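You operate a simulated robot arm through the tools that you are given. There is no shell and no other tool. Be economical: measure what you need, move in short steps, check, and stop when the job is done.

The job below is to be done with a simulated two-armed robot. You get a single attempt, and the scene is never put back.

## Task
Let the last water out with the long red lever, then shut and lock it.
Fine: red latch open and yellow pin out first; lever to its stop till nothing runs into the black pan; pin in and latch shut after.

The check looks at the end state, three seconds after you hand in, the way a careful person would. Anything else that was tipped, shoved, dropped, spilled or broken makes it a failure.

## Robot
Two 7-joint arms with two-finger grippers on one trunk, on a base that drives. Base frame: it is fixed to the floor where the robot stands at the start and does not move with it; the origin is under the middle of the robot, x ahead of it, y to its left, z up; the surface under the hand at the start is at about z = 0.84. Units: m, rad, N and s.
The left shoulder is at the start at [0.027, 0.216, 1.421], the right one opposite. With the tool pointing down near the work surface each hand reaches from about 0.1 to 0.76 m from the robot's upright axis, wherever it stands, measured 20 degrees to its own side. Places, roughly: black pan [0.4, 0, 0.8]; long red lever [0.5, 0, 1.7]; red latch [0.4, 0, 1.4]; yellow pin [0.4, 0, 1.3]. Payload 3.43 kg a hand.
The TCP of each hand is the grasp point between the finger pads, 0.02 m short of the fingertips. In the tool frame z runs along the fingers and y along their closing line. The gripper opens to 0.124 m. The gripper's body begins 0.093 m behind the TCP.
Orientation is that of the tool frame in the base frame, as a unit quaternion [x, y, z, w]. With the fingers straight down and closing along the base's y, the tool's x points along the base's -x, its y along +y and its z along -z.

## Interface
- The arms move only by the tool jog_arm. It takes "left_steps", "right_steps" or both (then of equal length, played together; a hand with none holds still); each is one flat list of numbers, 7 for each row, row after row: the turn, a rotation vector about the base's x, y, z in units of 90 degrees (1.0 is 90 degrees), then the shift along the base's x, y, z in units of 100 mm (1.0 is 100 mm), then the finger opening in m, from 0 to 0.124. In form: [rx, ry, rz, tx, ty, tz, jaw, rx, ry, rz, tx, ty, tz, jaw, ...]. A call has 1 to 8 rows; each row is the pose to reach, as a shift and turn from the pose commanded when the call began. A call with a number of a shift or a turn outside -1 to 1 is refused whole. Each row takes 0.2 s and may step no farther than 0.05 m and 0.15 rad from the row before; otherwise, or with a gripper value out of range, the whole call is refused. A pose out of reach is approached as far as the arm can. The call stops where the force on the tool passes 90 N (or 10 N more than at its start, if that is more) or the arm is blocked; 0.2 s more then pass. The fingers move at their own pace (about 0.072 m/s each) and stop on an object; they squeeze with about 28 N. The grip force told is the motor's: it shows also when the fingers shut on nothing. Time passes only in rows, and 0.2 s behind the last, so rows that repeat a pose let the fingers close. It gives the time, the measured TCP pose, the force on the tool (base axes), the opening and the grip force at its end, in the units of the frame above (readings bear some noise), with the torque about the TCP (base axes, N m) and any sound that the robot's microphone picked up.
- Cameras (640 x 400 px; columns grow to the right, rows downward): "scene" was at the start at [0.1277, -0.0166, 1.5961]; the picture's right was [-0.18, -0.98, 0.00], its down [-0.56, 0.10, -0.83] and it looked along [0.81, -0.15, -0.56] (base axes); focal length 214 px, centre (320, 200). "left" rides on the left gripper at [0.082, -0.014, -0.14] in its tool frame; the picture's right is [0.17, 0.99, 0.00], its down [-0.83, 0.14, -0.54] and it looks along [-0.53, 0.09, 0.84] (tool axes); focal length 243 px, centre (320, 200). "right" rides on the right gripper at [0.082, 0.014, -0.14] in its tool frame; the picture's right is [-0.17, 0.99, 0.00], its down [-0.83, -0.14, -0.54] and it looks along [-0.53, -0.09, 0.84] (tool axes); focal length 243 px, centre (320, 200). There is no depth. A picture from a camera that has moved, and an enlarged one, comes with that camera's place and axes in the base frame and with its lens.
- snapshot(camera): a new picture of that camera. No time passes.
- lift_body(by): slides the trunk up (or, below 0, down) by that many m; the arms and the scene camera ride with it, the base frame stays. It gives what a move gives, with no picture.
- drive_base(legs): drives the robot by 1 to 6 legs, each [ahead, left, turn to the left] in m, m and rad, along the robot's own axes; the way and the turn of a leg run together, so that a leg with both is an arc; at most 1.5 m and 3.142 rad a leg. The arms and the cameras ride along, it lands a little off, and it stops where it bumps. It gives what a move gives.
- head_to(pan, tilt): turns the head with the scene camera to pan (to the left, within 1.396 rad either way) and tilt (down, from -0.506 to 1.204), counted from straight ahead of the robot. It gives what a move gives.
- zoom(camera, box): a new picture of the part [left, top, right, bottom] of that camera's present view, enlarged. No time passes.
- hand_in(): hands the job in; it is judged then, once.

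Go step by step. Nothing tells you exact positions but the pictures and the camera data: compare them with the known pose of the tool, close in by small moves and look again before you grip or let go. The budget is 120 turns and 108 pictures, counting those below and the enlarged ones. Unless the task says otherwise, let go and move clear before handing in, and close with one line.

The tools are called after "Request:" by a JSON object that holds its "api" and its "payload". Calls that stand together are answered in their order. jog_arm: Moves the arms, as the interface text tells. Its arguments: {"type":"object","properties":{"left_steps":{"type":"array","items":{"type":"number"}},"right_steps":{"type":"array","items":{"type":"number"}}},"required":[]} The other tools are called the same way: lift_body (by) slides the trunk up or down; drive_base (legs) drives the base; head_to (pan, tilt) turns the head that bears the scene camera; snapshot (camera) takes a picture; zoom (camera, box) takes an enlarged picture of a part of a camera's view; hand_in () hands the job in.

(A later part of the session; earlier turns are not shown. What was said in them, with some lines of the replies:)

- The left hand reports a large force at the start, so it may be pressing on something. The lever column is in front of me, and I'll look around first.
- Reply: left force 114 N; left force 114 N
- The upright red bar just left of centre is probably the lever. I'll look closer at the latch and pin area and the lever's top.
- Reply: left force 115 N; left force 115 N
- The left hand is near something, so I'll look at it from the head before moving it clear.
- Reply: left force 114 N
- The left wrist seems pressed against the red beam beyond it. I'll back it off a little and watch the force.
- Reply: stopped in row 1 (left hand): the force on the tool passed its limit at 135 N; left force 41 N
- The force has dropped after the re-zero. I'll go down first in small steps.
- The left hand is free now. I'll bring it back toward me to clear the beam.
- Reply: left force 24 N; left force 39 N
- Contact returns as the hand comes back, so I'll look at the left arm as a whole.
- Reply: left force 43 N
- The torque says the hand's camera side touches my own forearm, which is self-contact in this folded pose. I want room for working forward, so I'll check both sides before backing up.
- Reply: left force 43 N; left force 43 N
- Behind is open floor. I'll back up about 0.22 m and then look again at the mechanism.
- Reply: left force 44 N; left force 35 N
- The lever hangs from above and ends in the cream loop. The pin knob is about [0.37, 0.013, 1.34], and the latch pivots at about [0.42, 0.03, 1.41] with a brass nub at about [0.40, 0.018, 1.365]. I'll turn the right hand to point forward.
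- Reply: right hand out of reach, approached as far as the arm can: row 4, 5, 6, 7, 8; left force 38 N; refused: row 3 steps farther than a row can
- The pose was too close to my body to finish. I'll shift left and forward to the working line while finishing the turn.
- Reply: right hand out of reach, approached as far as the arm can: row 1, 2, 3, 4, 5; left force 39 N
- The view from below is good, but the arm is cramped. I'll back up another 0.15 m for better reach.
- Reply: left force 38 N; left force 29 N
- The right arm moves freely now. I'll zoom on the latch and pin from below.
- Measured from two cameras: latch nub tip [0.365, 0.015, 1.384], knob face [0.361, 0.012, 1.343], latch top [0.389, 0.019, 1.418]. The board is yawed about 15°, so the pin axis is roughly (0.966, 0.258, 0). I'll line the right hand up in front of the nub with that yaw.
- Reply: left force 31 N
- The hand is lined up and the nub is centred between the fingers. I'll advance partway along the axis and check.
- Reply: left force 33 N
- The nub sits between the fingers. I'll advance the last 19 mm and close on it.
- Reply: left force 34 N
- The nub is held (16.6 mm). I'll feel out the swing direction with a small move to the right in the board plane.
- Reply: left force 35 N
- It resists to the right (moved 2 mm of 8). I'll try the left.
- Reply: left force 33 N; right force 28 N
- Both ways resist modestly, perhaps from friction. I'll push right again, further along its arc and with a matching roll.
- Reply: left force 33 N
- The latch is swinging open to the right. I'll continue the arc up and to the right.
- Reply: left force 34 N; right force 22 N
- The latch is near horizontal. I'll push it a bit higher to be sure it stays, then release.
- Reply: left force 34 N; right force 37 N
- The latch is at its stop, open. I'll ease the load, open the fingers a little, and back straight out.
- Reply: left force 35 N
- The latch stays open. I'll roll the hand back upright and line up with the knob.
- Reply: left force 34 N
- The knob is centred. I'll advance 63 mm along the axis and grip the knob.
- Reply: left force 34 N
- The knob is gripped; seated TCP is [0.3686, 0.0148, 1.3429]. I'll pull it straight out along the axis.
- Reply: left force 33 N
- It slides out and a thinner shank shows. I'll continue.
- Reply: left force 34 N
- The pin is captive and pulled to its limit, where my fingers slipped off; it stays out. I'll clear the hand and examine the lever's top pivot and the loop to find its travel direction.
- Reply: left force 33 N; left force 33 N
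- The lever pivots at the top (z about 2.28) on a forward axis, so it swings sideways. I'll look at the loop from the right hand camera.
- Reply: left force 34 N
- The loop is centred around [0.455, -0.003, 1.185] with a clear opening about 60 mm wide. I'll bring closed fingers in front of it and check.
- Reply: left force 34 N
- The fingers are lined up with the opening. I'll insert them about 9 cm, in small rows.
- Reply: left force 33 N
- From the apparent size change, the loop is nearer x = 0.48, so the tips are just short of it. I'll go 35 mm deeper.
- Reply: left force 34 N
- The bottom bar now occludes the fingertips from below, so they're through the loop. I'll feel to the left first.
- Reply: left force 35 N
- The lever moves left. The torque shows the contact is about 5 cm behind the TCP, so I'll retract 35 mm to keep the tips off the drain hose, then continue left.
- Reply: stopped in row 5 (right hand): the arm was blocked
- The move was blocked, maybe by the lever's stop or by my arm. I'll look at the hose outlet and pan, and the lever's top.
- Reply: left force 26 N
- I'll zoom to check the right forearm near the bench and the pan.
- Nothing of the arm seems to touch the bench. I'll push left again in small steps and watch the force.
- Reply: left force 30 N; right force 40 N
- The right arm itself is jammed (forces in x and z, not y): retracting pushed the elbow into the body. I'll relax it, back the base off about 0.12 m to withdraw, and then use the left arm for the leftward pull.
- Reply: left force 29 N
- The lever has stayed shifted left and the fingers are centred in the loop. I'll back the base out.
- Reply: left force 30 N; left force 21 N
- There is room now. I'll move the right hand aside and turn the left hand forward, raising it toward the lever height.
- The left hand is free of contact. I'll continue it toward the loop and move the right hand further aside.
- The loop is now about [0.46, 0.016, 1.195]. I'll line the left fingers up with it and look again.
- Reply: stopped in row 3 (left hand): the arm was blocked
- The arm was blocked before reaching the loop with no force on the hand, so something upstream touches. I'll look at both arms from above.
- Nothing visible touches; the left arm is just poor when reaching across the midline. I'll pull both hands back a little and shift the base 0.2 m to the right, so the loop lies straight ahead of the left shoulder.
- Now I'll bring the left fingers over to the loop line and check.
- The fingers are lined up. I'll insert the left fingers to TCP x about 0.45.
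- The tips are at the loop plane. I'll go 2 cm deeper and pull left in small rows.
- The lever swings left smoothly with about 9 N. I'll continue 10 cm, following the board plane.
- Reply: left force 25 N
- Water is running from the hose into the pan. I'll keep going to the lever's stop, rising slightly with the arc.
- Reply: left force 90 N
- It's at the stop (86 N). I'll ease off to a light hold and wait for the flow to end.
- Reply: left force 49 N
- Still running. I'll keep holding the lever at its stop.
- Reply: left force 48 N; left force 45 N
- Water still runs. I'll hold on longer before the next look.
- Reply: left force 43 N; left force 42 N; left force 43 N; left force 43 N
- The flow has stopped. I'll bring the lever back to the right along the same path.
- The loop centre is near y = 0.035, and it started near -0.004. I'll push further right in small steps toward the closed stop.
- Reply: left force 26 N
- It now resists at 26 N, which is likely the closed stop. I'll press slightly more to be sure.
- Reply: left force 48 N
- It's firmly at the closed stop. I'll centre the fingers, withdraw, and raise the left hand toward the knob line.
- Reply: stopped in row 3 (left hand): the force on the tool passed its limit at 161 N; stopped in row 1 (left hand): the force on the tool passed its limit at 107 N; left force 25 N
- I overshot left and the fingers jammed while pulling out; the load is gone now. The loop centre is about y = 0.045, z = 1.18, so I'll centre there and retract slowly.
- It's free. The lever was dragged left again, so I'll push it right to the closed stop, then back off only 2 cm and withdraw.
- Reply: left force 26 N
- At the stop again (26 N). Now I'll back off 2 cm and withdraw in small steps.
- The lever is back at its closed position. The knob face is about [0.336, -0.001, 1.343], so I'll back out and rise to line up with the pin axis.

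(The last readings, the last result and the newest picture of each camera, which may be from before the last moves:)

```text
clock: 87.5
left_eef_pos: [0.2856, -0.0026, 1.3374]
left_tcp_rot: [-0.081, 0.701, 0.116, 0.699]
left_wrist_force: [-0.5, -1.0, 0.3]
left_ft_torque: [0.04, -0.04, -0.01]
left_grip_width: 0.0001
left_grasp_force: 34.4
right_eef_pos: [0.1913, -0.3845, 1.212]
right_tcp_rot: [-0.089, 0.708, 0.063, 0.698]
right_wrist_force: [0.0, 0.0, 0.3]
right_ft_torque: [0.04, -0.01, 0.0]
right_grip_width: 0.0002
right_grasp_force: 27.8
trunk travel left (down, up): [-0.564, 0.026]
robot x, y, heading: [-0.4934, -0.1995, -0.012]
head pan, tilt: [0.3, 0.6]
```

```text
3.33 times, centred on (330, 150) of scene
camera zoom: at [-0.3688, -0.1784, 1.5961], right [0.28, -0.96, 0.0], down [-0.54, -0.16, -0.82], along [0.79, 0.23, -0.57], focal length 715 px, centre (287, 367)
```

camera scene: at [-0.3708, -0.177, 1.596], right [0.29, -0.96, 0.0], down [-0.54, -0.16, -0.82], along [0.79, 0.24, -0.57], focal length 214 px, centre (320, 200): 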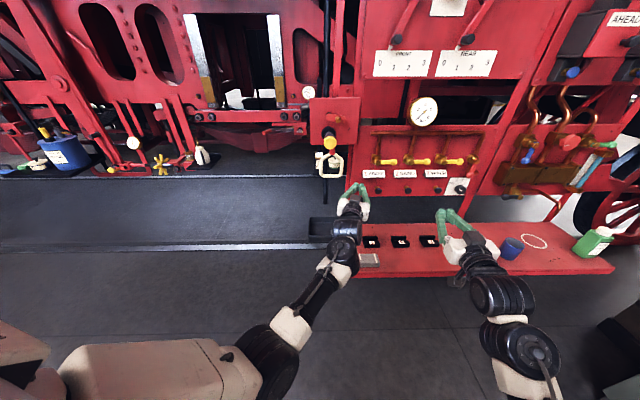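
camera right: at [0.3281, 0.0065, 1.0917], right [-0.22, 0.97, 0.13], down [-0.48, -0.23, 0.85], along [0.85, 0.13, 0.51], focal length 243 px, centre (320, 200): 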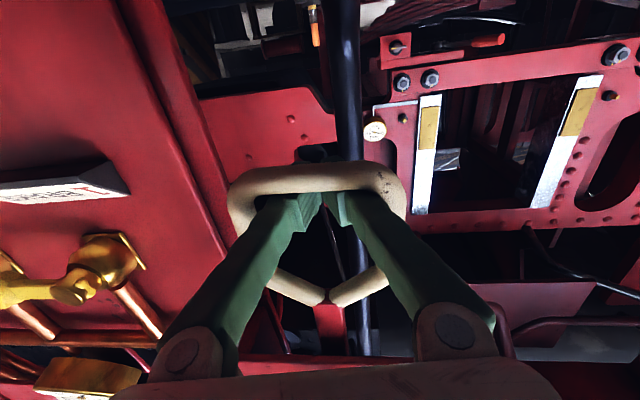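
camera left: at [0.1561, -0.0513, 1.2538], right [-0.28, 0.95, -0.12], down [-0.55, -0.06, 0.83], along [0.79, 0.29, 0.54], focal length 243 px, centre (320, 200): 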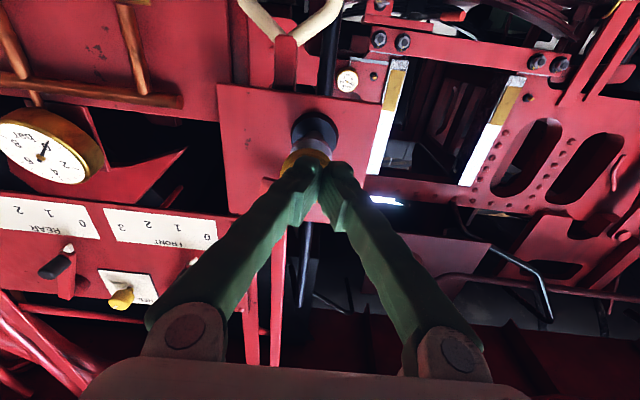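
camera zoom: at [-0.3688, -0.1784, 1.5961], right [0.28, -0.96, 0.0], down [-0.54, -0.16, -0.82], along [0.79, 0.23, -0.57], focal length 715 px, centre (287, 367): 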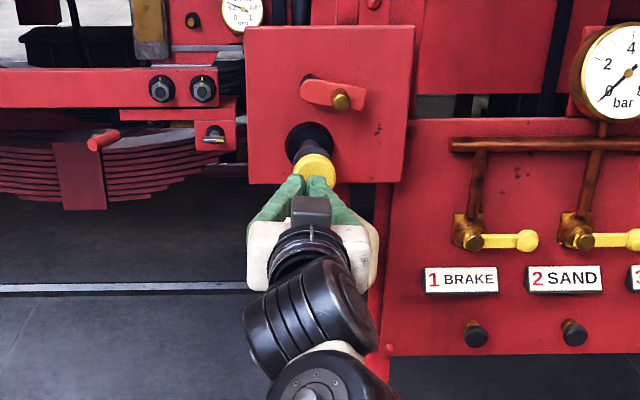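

The pin knob is just ahead. I'll shift 1 cm right to centre and push it in along its axis.

Request:
{"api": "jog_arm", "payload": {"left_steps": [0, 0, 0, 0.0, -0.09, 0.05, 0.0, 0, 0, 0, 0.2, -0.04, 0.05, 0.0, 0, 0, 0, 0.35, 0.01, 0.05, 0.0, 0, 0, 0, 0.45, 0.045, 0.05, 0.0, 0, 0, 0, 0.55, 0.075, 0.05, 0.0, 0, 0, 0, 0.64, 0.1, 0.05, 0.0, 0, 0, 0, 0.7, 0.12, 0.05, 0.0]}}

Request:
{"api": "zoom", "payload": {"camera": "scene", "box": [280, 90, 380, 210]}}

Request:
{"api": "snapshot", "payload": {"camera": "left"}}

```text
clock: 89.1
left_eef_pos: [0.3466, -0.0055, 1.3481]
left_tcp_rot: [-0.091, 0.702, 0.096, 0.7]
left_wrist_force: [-36.9, -4.3, -7.8]
left_ft_torque: [0.07, 0.11, 0.35]
left_grip_width: 0.0
left_grasp_force: 34.0
right_eef_pos: [0.1852, -0.3849, 1.2166]
right_tcp_rot: [-0.088, 0.706, 0.063, 0.7]
right_wrist_force: [0.4, 0.3, -0.5]
right_ft_torque: [-0.02, -0.01, 0.02]
right_grip_width: 0.0
right_grasp_force: 27.6
trunk travel left (down, up): [-0.564, 0.026]
robot x, y, heading: [-0.4983, -0.2011, -0.01]
head pan, tilt: [0.3, 0.6]
```

```text
3.33 times, centred on (330, 150) of scene
camera zoom: at [-0.377, -0.1788, 1.5965], right [0.28, -0.96, 0.0], down [-0.54, -0.16, -0.83], along [0.79, 0.24, -0.56], focal length 715 px, centre (287, 367)
```

zoom: 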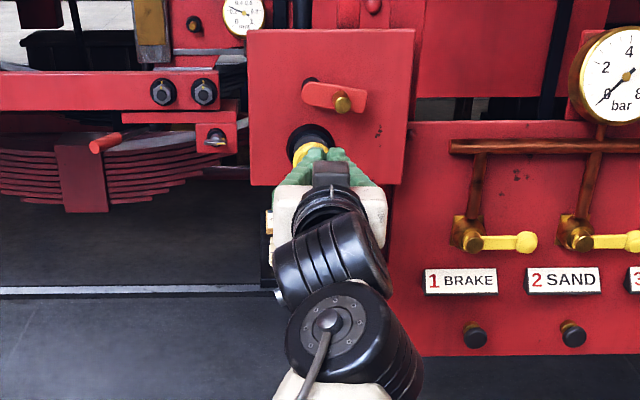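

```text
22 pictures are left
camera left: at [0.2164, -0.0563, 1.2665], right [-0.26, 0.95, -0.16], down [-0.55, -0.01, 0.83], along [0.79, 0.3, 0.53], focal length 243 px, centre (320, 200)
```

left: 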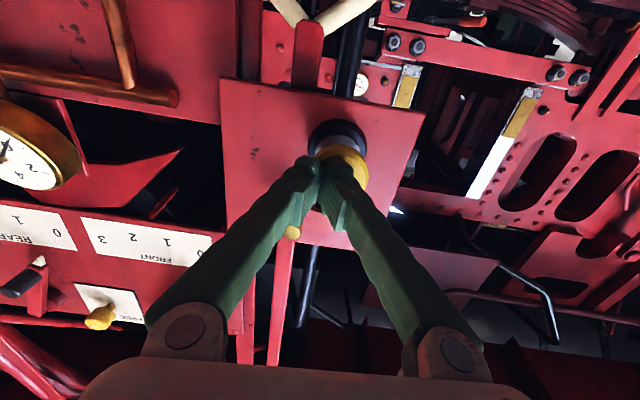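

The pin has gone in, with the tip at about x = 0.366 and 37 N resisting. I'll press a little more to confirm it's seated, then back off and look.

Request:
{"api": "jog_arm", "payload": {"left_steps": [0, 0, 0, 0.07, 0.05, -0.03, 0.0, 0, 0, 0, 0.07, 0.05, -0.03, 0.0]}}

Request:
{"api": "jog_arm", "payload": {"left_steps": [0, 0, 0, -0.3, -0.08, 0.0, 0.0, 0, 0, 0, -0.6, -0.16, 0.1, 0.03, 0, 0, 0, -0.9, -0.24, 0.4, 0.05]}}

Request:
{"api": "snapshot", "payload": {"camera": "left"}}

Request:
{"api": "zoom", "payload": {"camera": "scene", "box": [290, 90, 370, 170]}}

```text
clock: 89.7
left_eef_pos: [0.3478, -0.0065, 1.3477]
left_tcp_rot: [-0.088, 0.701, 0.097, 0.701]
left_wrist_force: [-76.1, -18.6, -18.3]
left_ft_torque: [-1.0, -0.01, 0.6]
left_grip_width: 0.0
left_grasp_force: 34.2
right_eef_pos: [0.1791, -0.3872, 1.2191]
right_tcp_rot: [-0.087, 0.704, 0.064, 0.702]
right_wrist_force: [0.8, 0.6, -0.3]
right_ft_torque: [0.0, 0.02, 0.0]
right_grip_width: 0.0
right_grasp_force: 28.2
trunk travel left (down, up): [-0.564, 0.026]
robot x, y, heading: [-0.4974, -0.2015, -0.015]
head pan, tilt: [0.3, 0.6]
```

```text
clock: 90.7
left_eef_pos: [0.2765, 0.0113, 1.3962]
left_tcp_rot: [-0.088, 0.689, 0.132, 0.707]
left_wrist_force: [-0.7, -0.4, 0.1]
left_ft_torque: [-0.02, 0.01, -0.02]
left_grip_width: 0.0499
left_grasp_force: 0.0
right_eef_pos: [0.1918, -0.384, 1.2126]
right_tcp_rot: [-0.089, 0.708, 0.064, 0.698]
right_wrist_force: [0.7, 0.5, 0.5]
right_ft_torque: [0.01, 0.01, 0.01]
right_grip_width: 0.0
right_grasp_force: 27.9
trunk travel left (down, up): [-0.564, 0.026]
robot x, y, heading: [-0.4947, -0.2034, -0.01]
head pan, tilt: [0.3, 0.6]
stopped in row 3 (left hand): the arm was blocked; the commanded pose is now the measured one
```

```text
21 pictures are left
camera left: at [0.1499, -0.0403, 1.3086], right [-0.3, 0.95, -0.11], down [-0.57, -0.09, 0.82], along [0.77, 0.31, 0.56], focal length 243 px, centre (320, 200)
```

left: 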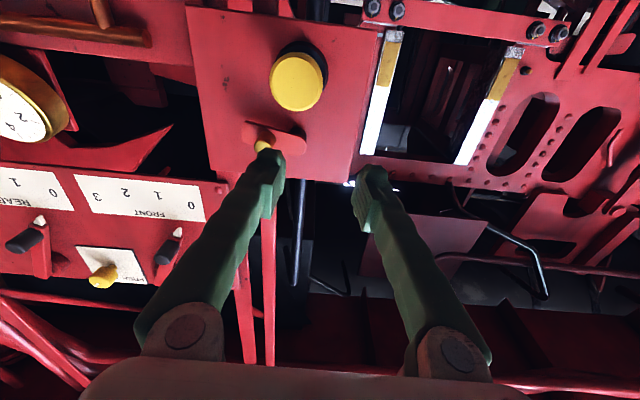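

```text
5.00 times, centred on (330, 130) of scene
camera zoom: at [-0.3683, -0.1777, 1.5959], right [0.28, -0.96, 0.0], down [-0.54, -0.16, -0.82], along [0.79, 0.23, -0.57], focal length 1072 px, centre (270, 550)
```

zoom: 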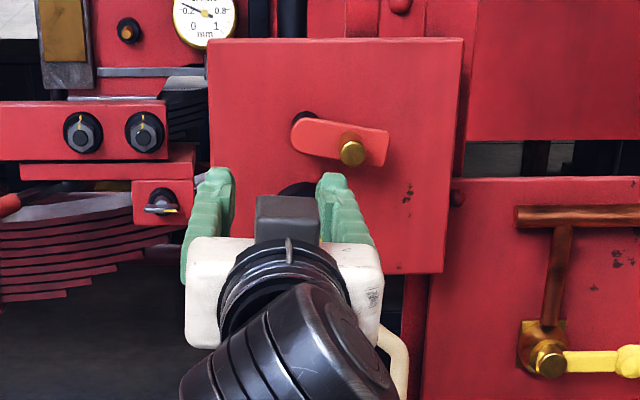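

The pin is seated (knob face back at about 0.365). The latch nub is at about [0.372, -0.018, 1.402], so I'll line the left gripper up with it.

Request:
{"api": "jog_arm", "payload": {"left_steps": [0, 0, 0, 0.1, -0.22, 0.05, 0.05, 0, 0, 0, 0.3, -0.44, 0.06, 0.05, 0, 0, 0, 0.43, -0.44, 0.06, 0.05]}}

Request:
{"api": "snapshot", "payload": {"camera": "left"}}

Request:
{"api": "zoom", "payload": {"camera": "scene", "box": [290, 90, 370, 170]}}

```text
clock: 91.5
left_eef_pos: [0.3189, -0.0177, 1.4]
left_tcp_rot: [-0.083, 0.685, 0.149, 0.709]
left_wrist_force: [-0.1, -0.4, -0.3]
left_ft_torque: [0.02, 0.0, 0.02]
left_grip_width: 0.0499
left_grasp_force: 0.0
right_eef_pos: [0.1897, -0.3839, 1.2138]
right_tcp_rot: [-0.089, 0.707, 0.063, 0.698]
right_wrist_force: [-0.1, -0.4, -0.5]
right_ft_torque: [0.01, -0.01, -0.01]
right_grip_width: 0.0001
right_grasp_force: 28.5
trunk travel left (down, up): [-0.564, 0.026]
robot x, y, heading: [-0.4925, -0.2068, -0.01]
head pan, tilt: [0.3, 0.6]
```

```text
19 pictures are left
camera left: at [0.194, -0.0683, 1.3113], right [-0.32, 0.95, -0.08], down [-0.57, -0.12, 0.81], along [0.76, 0.3, 0.58], focal length 243 px, centre (320, 200)
```

left: 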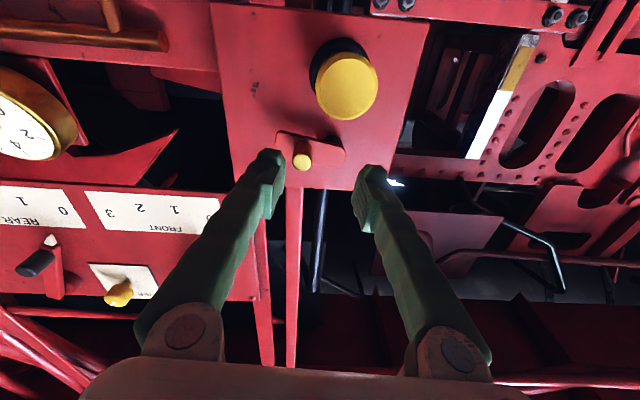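

```text
5.00 times, centred on (330, 130) of scene
camera zoom: at [-0.3703, -0.1782, 1.5962], right [0.28, -0.96, 0.0], down [-0.54, -0.16, -0.83], along [0.79, 0.23, -0.56], focal length 1072 px, centre (270, 550)
```

zoom: 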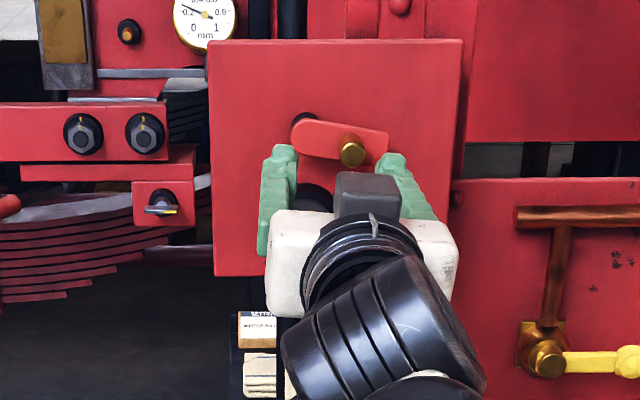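

The nub is at y = -0.018, z = 1.40. I'll advance straight in and close on it.

Request:
{"api": "jog_arm", "payload": {"left_steps": [0, 0, 0, 0.25, -0.03, 0.02, 0.05, 0, 0, 0, 0.47, -0.02, 0.02, 0.05, 0, 0, 0, 0.47, -0.02, 0.02, 0.02, 0, 0, 0, 0.47, -0.02, 0.02, 0.005, 0, 0, 0, 0.47, -0.02, 0.02, 0.005]}}

Request:
{"api": "snapshot", "payload": {"camera": "left"}}

```text
clock: 92.7
left_eef_pos: [0.3593, -0.0263, 1.4105]
left_tcp_rot: [-0.086, 0.684, 0.139, 0.71]
left_wrist_force: [-32.3, 1.2, -7.7]
left_ft_torque: [-0.07, 0.21, 0.5]
left_grip_width: 0.0077
left_grasp_force: 2.0
right_eef_pos: [0.1853, -0.3841, 1.2162]
right_tcp_rot: [-0.091, 0.706, 0.064, 0.699]
right_wrist_force: [-0.1, 1.1, 0.0]
right_ft_torque: [0.0, 0.0, -0.01]
right_grip_width: 0.0002
right_grasp_force: 28.0
trunk travel left (down, up): [-0.564, 0.026]
robot x, y, heading: [-0.49, -0.202, -0.007]
head pan, tilt: [0.3, 0.6]
```

```text
17 pictures are left
camera left: at [0.2355, -0.0773, 1.3204], right [-0.31, 0.95, -0.1], down [-0.58, -0.1, 0.81], along [0.76, 0.31, 0.58], focal length 243 px, centre (320, 200)
```

left: 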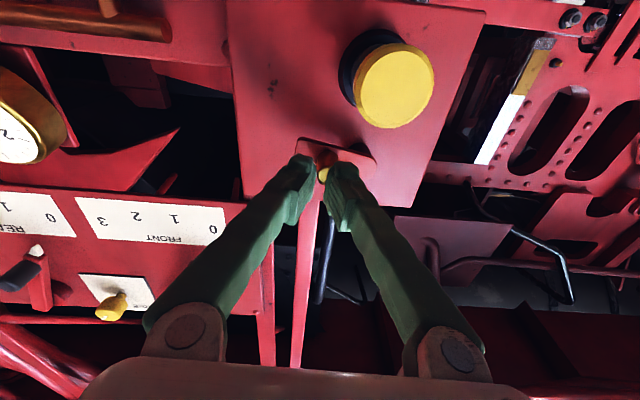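

The fingers pinched only the top of the nub and slid. I'll open, back off 2 cm, lower by 12 mm, and check the position before closing again.

Request:
{"api": "jog_arm", "payload": {"left_steps": [0, 0, 0, 0, 0, 0, 0.03, 0, 0, 0, -0.1, 0, 0, 0.045, 0, 0, 0, -0.2, 0.0, -0.1, 0.045, 0, 0, 0, -0.15, 0.05, -0.17, 0.045, 0, 0, 0, -0.05, 0.07, -0.17, 0.045]}}

Request:
{"api": "zoom", "payload": {"camera": "left", "box": [220, 60, 420, 260]}}

```text
clock: 93.9
left_eef_pos: [0.3622, -0.0169, 1.3843]
left_tcp_rot: [-0.086, 0.687, 0.142, 0.707]
left_wrist_force: [0.3, 0.5, -0.2]
left_ft_torque: [0.02, 0.0, 0.02]
left_grip_width: 0.0452
left_grasp_force: 0.0
right_eef_pos: [0.1902, -0.3831, 1.2132]
right_tcp_rot: [-0.088, 0.708, 0.064, 0.698]
right_wrist_force: [-0.6, 0.8, -0.3]
right_ft_torque: [0.0, -0.02, -0.02]
right_grip_width: 0.0001
right_grasp_force: 28.3
trunk travel left (down, up): [-0.564, 0.026]
robot x, y, heading: [-0.4945, -0.2033, -0.016]
head pan, tilt: [0.3, 0.6]
```

```text
2.00 times, centred on (320, 160) of left
camera zoom: at [0.2361, -0.0683, 1.2967], right [-0.31, 0.95, -0.09], down [-0.57, -0.11, 0.82], along [0.76, 0.31, 0.57], focal length 485 px, centre (320, 280)
```

zoom: 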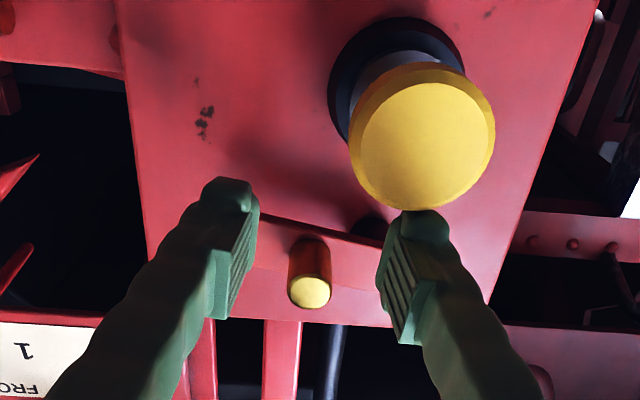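

The nub is centred but about 11 mm above the pads. I'll raise by that and close.

Request:
{"api": "jog_arm", "payload": {"left_steps": [0, 0, 0, 0, -0.04, 0.11, 0.045, 0, 0, 0, 0, -0.04, 0.11, 0.03, 0, 0, 0, 0, -0.04, 0.11, 0.005, 0, 0, 0, 0, -0.04, 0.11, 0.005, 0, 0, 0, 0, -0.04, 0.11, 0.005]}}

Request:
{"api": "zoom", "payload": {"camera": "left", "box": [220, 60, 420, 260]}}

```text
clock: 95.1
left_eef_pos: [0.3588, -0.0243, 1.403]
left_tcp_rot: [-0.083, 0.684, 0.143, 0.711]
left_wrist_force: [-7.6, -2.1, -2.7]
left_ft_torque: [-0.05, 0.09, 0.07]
left_grip_width: 0.0043
left_grasp_force: 0.0
right_eef_pos: [0.1898, -0.3844, 1.2133]
right_tcp_rot: [-0.09, 0.707, 0.064, 0.698]
right_wrist_force: [0.0, 0.1, 0.3]
right_ft_torque: [0.0, 0.02, -0.01]
right_grip_width: 0.0001
right_grasp_force: 28.1
trunk travel left (down, up): [-0.564, 0.026]
robot x, y, heading: [-0.4993, -0.2042, -0.008]
head pan, tilt: [0.3, 0.6]
```

```text
2.00 times, centred on (320, 160) of left
camera zoom: at [0.2351, -0.0749, 1.3119], right [-0.31, 0.95, -0.09], down [-0.58, -0.11, 0.81], along [0.76, 0.3, 0.58], focal length 485 px, centre (320, 280)
```

zoom: 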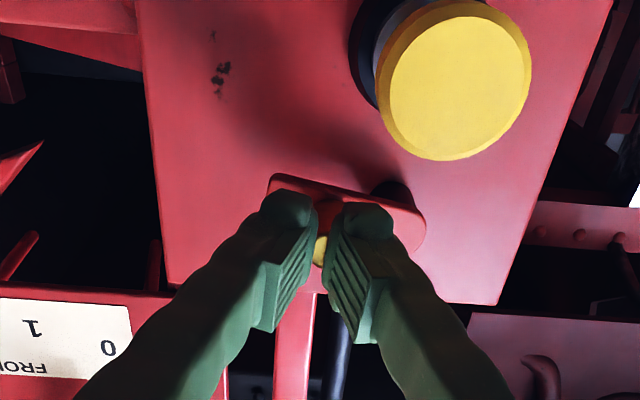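

The fingers closed in front of the nub, so it's deeper than I thought, near x = 0.38, y = -0.017, z = 1.406. I'll open, back off, and read the free pose.

Request:
{"api": "jog_arm", "payload": {"left_steps": [0, 0, 0, -0.1, 0, 0, 0.02, 0, 0, 0, -0.15, 0, 0, 0.05, 0, 0, 0, -0.15, 0, 0, 0.05]}}

```text
clock: 96.1
left_eef_pos: [0.3471, -0.011, 1.4161]
left_tcp_rot: [-0.09, 0.678, 0.146, 0.715]
left_wrist_force: [-0.4, 0.7, 0.7]
left_ft_torque: [0.02, -0.01, -0.01]
left_grip_width: 0.0501
left_grasp_force: 0.1
right_eef_pos: [0.1902, -0.3845, 1.2138]
right_tcp_rot: [-0.09, 0.707, 0.065, 0.698]
right_wrist_force: [0.3, 1.3, -0.5]
right_ft_torque: [-0.01, 0.0, 0.05]
right_grip_width: 0.0
right_grasp_force: 27.6
trunk travel left (down, up): [-0.564, 0.026]
robot x, y, heading: [-0.4963, -0.2033, -0.01]
head pan, tilt: [0.3, 0.6]
stopped in row 3 (left hand): the arm was blocked; the commanded pose is now the measured one
```

The left elbow is cramped here. I'll back the base by 0.1 m, and then extend the hand forward again.

Request:
{"api": "drive_base", "payload": {"legs": [[-0.1, 0, 0]]}}

Request:
{"api": "jog_arm", "payload": {"left_steps": [0, 0.02, -0.02, 0.3, -0.08, -0.1, 0.05, 0, 0.04, -0.04, 0.65, -0.16, -0.1, 0.05]}}

Request:
{"api": "zoom", "payload": {"camera": "left", "box": [220, 60, 420, 260]}}

Request:
{"api": "zoom", "payload": {"camera": "scene", "box": [290, 90, 370, 170]}}

```text
clock: 97.4
left_eef_pos: [0.2483, -0.0086, 1.4134]
left_tcp_rot: [-0.091, 0.679, 0.148, 0.714]
left_wrist_force: [-0.2, -0.4, -0.6]
left_ft_torque: [0.01, 0.0, -0.01]
left_grip_width: 0.0499
left_grasp_force: 0.1
right_eef_pos: [0.0914, -0.3843, 1.2133]
right_tcp_rot: [-0.088, 0.708, 0.064, 0.698]
right_wrist_force: [0.5, 0.0, -1.4]
right_ft_torque: [0.0, -0.03, 0.01]
right_grip_width: 0.0
right_grasp_force: 27.9
trunk travel left (down, up): [-0.564, 0.026]
robot x, y, heading: [-0.5919, -0.1996, -0.012]
head pan, tilt: [0.3, 0.6]
```

```text
clock: 98.0
left_eef_pos: [0.3128, -0.0253, 1.4024]
left_tcp_rot: [-0.065, 0.704, 0.127, 0.696]
left_wrist_force: [-0.7, 0.1, 0.7]
left_ft_torque: [0.0, 0.01, 0.03]
left_grip_width: 0.05
left_grasp_force: 0.2
right_eef_pos: [0.0915, -0.3833, 1.2121]
right_tcp_rot: [-0.09, 0.708, 0.063, 0.698]
right_wrist_force: [-0.1, -0.3, -0.4]
right_ft_torque: [-0.01, 0.0, 0.02]
right_grip_width: 0.0
right_grasp_force: 28.3
trunk travel left (down, up): [-0.564, 0.026]
robot x, y, heading: [-0.5972, -0.1997, -0.012]
head pan, tilt: [0.3, 0.6]
```

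```text
2.00 times, centred on (320, 160) of left
camera zoom: at [0.1817, -0.0703, 1.3199], right [-0.27, 0.96, -0.08], down [-0.54, -0.08, 0.84], along [0.8, 0.27, 0.54], focal length 485 px, centre (320, 280)
```

zoom: 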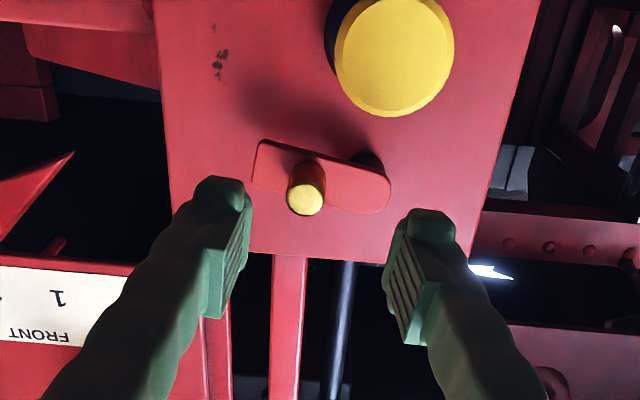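

```text
5.00 times, centred on (330, 130) of scene
camera zoom: at [-0.4686, -0.177, 1.596], right [0.28, -0.96, 0.0], down [-0.54, -0.16, -0.82], along [0.79, 0.23, -0.57], focal length 1072 px, centre (270, 550)
```

zoom: 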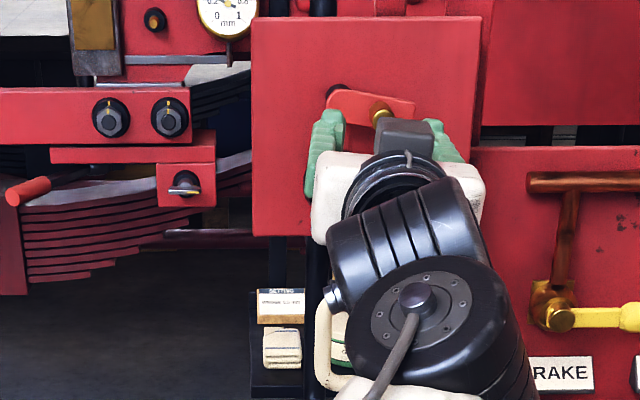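

Now both cameras agree: nub tip [0.378, -0.015, 1.406]. I'll advance to it and close.

Request:
{"api": "jog_arm", "payload": {"left_steps": [0, 0, 0, 0.3, 0.04, 0.03, 0.05, 0, 0, 0, 0.6, 0.09, 0.04, 0.05, 0, 0, 0, 0.62, 0.09, 0.04, 0.03, 0, 0, 0, 0.62, 0.09, 0.04, 0.005, 0, 0, 0, 0.62, 0.09, 0.04, 0.005]}}

Request:
{"api": "zoom", "payload": {"camera": "left", "box": [220, 60, 420, 260]}}

```text
clock: 99.2
left_eef_pos: [0.3744, -0.0166, 1.4088]
left_tcp_rot: [-0.065, 0.703, 0.128, 0.697]
left_wrist_force: [-2.9, 1.7, -1.0]
left_ft_torque: [0.0, -0.07, 0.04]
left_grip_width: 0.0168
left_grasp_force: 44.8
right_eef_pos: [0.0896, -0.3819, 1.2136]
right_tcp_rot: [-0.09, 0.707, 0.063, 0.698]
right_wrist_force: [0.3, -0.9, 0.4]
right_ft_torque: [-0.01, -0.02, 0.03]
right_grip_width: 0.0
right_grasp_force: 27.7
trunk travel left (down, up): [-0.564, 0.026]
robot x, y, heading: [-0.5961, -0.2005, -0.014]
head pan, tilt: [0.3, 0.6]
```

```text
2.00 times, centred on (320, 160) of left
camera zoom: at [0.2427, -0.0599, 1.3241], right [-0.27, 0.96, -0.08], down [-0.54, -0.08, 0.84], along [0.8, 0.27, 0.54], focal length 485 px, centre (320, 280)
```

zoom: 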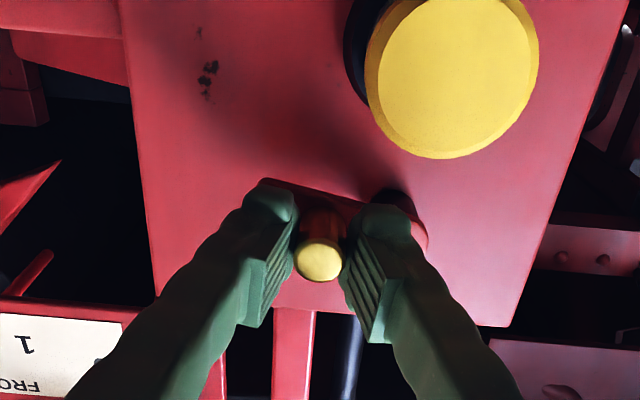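

The nub is gripped (16.8 mm). I'll swing the latch down and left along its arc to the vertical position.

Request:
{"api": "jog_arm", "payload": {"left_steps": [0.03, 0.01, 0, 0, 0.02, -0.1, 0.005, 0.06, 0.015, 0, -0.02, 0.07, -0.18, 0.005, 0.09, 0.025, 0, -0.04, 0.15, -0.22, 0.005, 0.12, 0.03, 0, -0.06, 0.22, -0.23, 0.005, 0.15, 0.04, 0, -0.08, 0.29, -0.22, 0.005, 0.15, 0.04, 0, -0.1, 0.34, -0.22, 0.005, 0.15, 0.04, 0, -0.1, 0.34, -0.22, 0.005]}}

Request:
{"api": "zoom", "payload": {"camera": "left", "box": [220, 60, 420, 260]}}

Request:
{"api": "zoom", "payload": {"camera": "scene", "box": [290, 90, 370, 170]}}

```text
clock: 100.8
left_eef_pos: [0.366, 0.0074, 1.3783]
left_tcp_rot: [0.026, 0.708, 0.208, 0.675]
left_wrist_force: [-4.6, -28.8, -19.6]
left_ft_torque: [-0.12, 0.17, -0.14]
left_grip_width: 0.0168
left_grasp_force: 45.6
right_eef_pos: [0.0913, -0.3886, 1.2099]
right_tcp_rot: [-0.088, 0.708, 0.066, 0.698]
right_wrist_force: [-0.3, 0.2, -0.2]
right_ft_torque: [-0.02, 0.03, 0.0]
right_grip_width: 0.0
right_grasp_force: 27.6
trunk travel left (down, up): [-0.564, 0.026]
robot x, y, heading: [-0.5939, -0.1994, -0.012]
head pan, tilt: [0.3, 0.6]
```

```text
2.00 times, centred on (320, 160) of left
camera zoom: at [0.2292, -0.0162, 1.297], right [-0.25, 0.95, 0.17], down [-0.48, -0.28, 0.83], along [0.84, 0.13, 0.53], focal length 485 px, centre (320, 280)
```

zoom: 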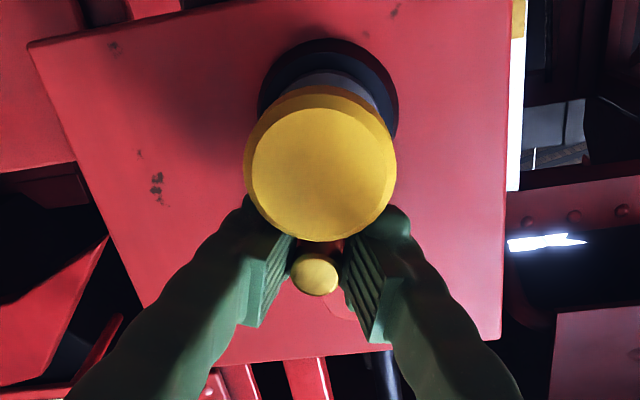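

```text
5.00 times, centred on (330, 130) of scene
camera zoom: at [-0.4678, -0.1829, 1.5956], right [0.28, -0.96, 0.0], down [-0.54, -0.16, -0.82], along [0.79, 0.24, -0.57], focal length 1072 px, centre (270, 550)
```

zoom: 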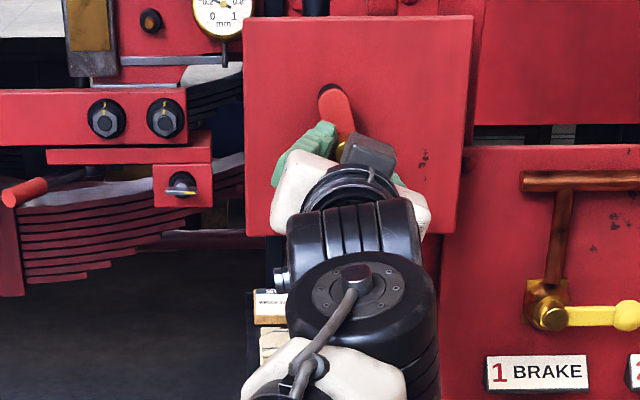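

Nearly vertical, maybe a few degrees short. I'll ease up slightly and push further left.

Request:
{"api": "jog_arm", "payload": {"left_steps": [0.0, 0.0, 0, -0.01, 0.05, 0.05, 0.005, 0, 0, 0, -0.02, 0.12, 0.08, 0.005, 0, 0, 0, -0.03, 0.16, 0.08, 0.005, 0, 0, 0, -0.03, 0.16, 0.08, 0.005]}}

Request:
{"api": "zoom", "payload": {"camera": "left", "box": [220, 60, 420, 260]}}

```text
clock: 101.8
left_eef_pos: [0.3674, 0.0143, 1.3829]
left_tcp_rot: [0.033, 0.71, 0.205, 0.672]
left_wrist_force: [-3.6, -44.3, -30.9]
left_ft_torque: [0.09, 0.02, -0.55]
left_grip_width: 0.0164
left_grasp_force: 45.3
right_eef_pos: [0.094, -0.3913, 1.2104]
right_tcp_rot: [-0.086, 0.708, 0.066, 0.698]
right_wrist_force: [0.6, -0.4, -0.6]
right_ft_torque: [0.0, 0.01, 0.01]
right_grip_width: 0.0
right_grasp_force: 28.1
trunk travel left (down, up): [-0.564, 0.026]
robot x, y, heading: [-0.5938, -0.1961, -0.014]
head pan, tilt: [0.3, 0.6]
```

```text
2.00 times, centred on (320, 160) of left
camera zoom: at [0.2278, -0.0075, 1.302], right [-0.24, 0.95, 0.18], down [-0.48, -0.28, 0.83], along [0.84, 0.12, 0.52], focal length 485 px, centre (320, 280)
```

zoom: 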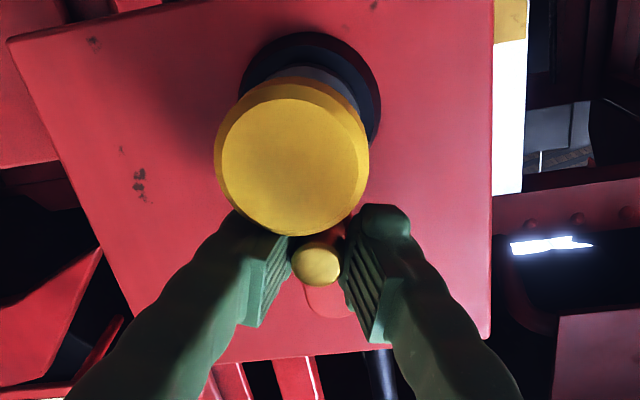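

The latch is at its closed stop, matching the original grip pose. I'll unload, open the fingers, and retreat along the axis.

Request:
{"api": "jog_arm", "payload": {"left_steps": [0, 0, 0, 0.02, -0.12, -0.07, 0.005, 0, 0, 0, 0.02, -0.12, -0.07, 0.03, 0, 0, 0, 0.02, -0.12, -0.05, 0.035, 0, 0, 0, -0.25, -0.19, -0.05, 0.035, 0, 0, 0, -0.55, -0.27, 0.0, 0.035]}}

Request:
{"api": "zoom", "payload": {"camera": "left", "box": [220, 60, 420, 260]}}

```text
clock: 103.0
left_eef_pos: [0.3047, 0.0072, 1.3957]
left_tcp_rot: [0.021, 0.704, 0.212, 0.678]
left_wrist_force: [-0.2, -0.7, -0.5]
left_ft_torque: [-0.03, -0.03, 0.03]
left_grip_width: 0.0349
left_grasp_force: 0.0
right_eef_pos: [0.0889, -0.3843, 1.2141]
right_tcp_rot: [-0.089, 0.707, 0.065, 0.699]
right_wrist_force: [-0.1, 0.4, 0.1]
right_ft_torque: [-0.01, 0.02, -0.02]
right_grip_width: 0.0001
right_grasp_force: 28.1
trunk travel left (down, up): [-0.564, 0.026]
robot x, y, heading: [-0.5946, -0.1967, -0.014]
head pan, tilt: [0.3, 0.6]
```

```text
2.00 times, centred on (320, 160) of left
camera zoom: at [0.1685, -0.0178, 1.3134], right [-0.27, 0.95, 0.16], down [-0.49, -0.28, 0.83], along [0.83, 0.14, 0.54], focal length 485 px, centre (320, 280)
```

zoom: 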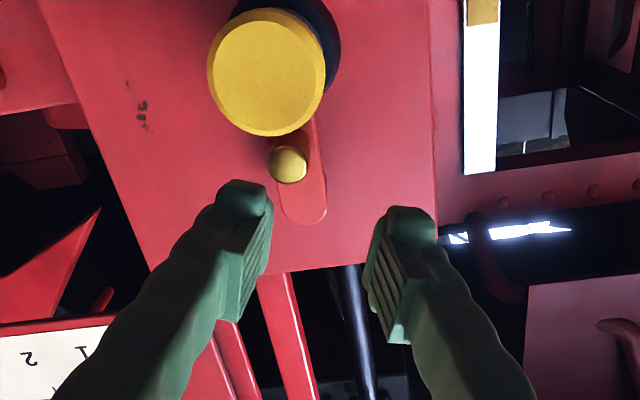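

The latch now hangs vertically over the pin as at the start. I'll back the base to clear and check everything.

Request:
{"api": "drive_base", "payload": {"legs": [[-0.12, 0, 0]]}}

Request:
{"api": "jog_arm", "payload": {"left_steps": [0, 0, 0, 0, 0.3, 0, 0.035, 0, 0, 0, 0, 0.6, 0, 0.035, 0, 0, 0, 0, 1.0, 0, 0.035]}}

Request:
{"api": "snapshot", "payload": {"camera": "scene"}}

Request:
{"api": "zoom", "payload": {"camera": "scene", "box": [290, 90, 370, 170]}}

```text
clock: 104.4
left_eef_pos: [0.1894, 0.0094, 1.3925]
left_tcp_rot: [0.022, 0.705, 0.212, 0.676]
left_wrist_force: [0.5, -0.2, -0.3]
left_ft_torque: [0.0, 0.0, 0.01]
left_grip_width: 0.035
left_grasp_force: 0.0
right_eef_pos: [-0.0262, -0.3814, 1.2131]
right_tcp_rot: [-0.09, 0.708, 0.066, 0.698]
right_wrist_force: [-0.4, 0.5, 0.4]
right_ft_torque: [-0.02, -0.01, 0.06]
right_grip_width: 0.0
right_grasp_force: 28.3
trunk travel left (down, up): [-0.564, 0.026]
robot x, y, heading: [-0.7151, -0.2012, -0.008]
head pan, tilt: [0.3, 0.6]
```

```text
clock: 105.2
left_eef_pos: [0.1852, 0.1113, 1.3957]
left_tcp_rot: [0.02, 0.704, 0.211, 0.677]
left_wrist_force: [0.6, -0.5, 0.4]
left_ft_torque: [-0.02, 0.01, -0.02]
left_grip_width: 0.035
left_grasp_force: 0.0
right_eef_pos: [-0.0297, -0.3795, 1.2142]
right_tcp_rot: [-0.091, 0.707, 0.064, 0.698]
right_wrist_force: [0.2, 0.1, -0.5]
right_ft_torque: [-0.03, 0.02, -0.03]
right_grip_width: 0.0
right_grasp_force: 28.6
trunk travel left (down, up): [-0.564, 0.026]
robot x, y, heading: [-0.7133, -0.1996, -0.014]
head pan, tilt: [0.3, 0.6]
```

```text
7 pictures are left
camera scene: at [-0.5911, -0.1737, 1.5962], right [0.29, -0.96, 0.0], down [-0.54, -0.16, -0.83], along [0.79, 0.24, -0.56], focal length 214 px, centre (320, 200)
```

scene: 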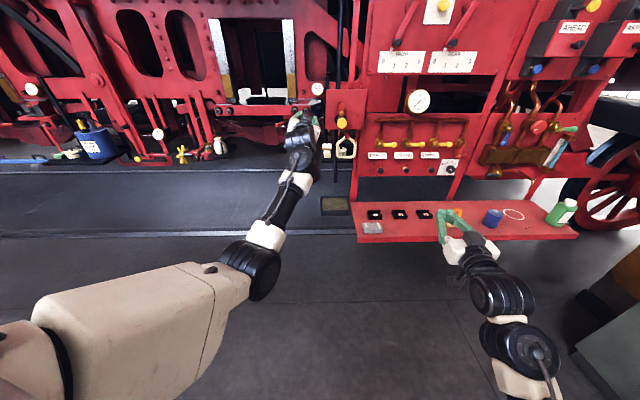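

```text
5.00 times, centred on (330, 130) of scene
camera zoom: at [-0.5911, -0.1737, 1.5962], right [0.29, -0.96, 0.0], down [-0.54, -0.16, -0.83], along [0.79, 0.24, -0.56], focal length 1072 px, centre (270, 550)
```

zoom: 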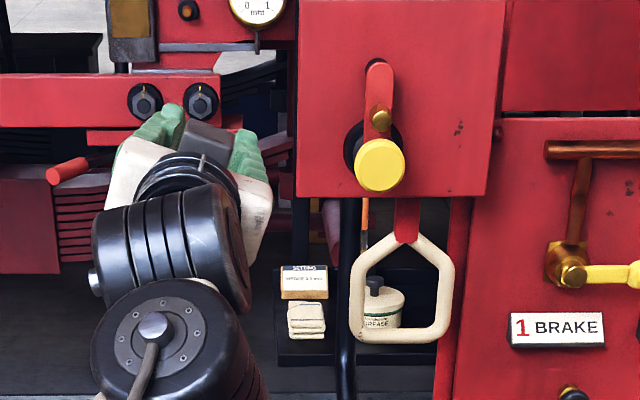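

The latch hangs straight over the seated pin and the lever hangs at its closed position. The pan holds the water with nothing running, and both hands are clear.

Request:
{"api": "hand_in", "payload": {}}

```text
The job is handed in.
```

The job is handed in: I held the long red lever at its stop until nothing ran into the black pan, then closed it, pushed the yellow pin in and shut the red latch.
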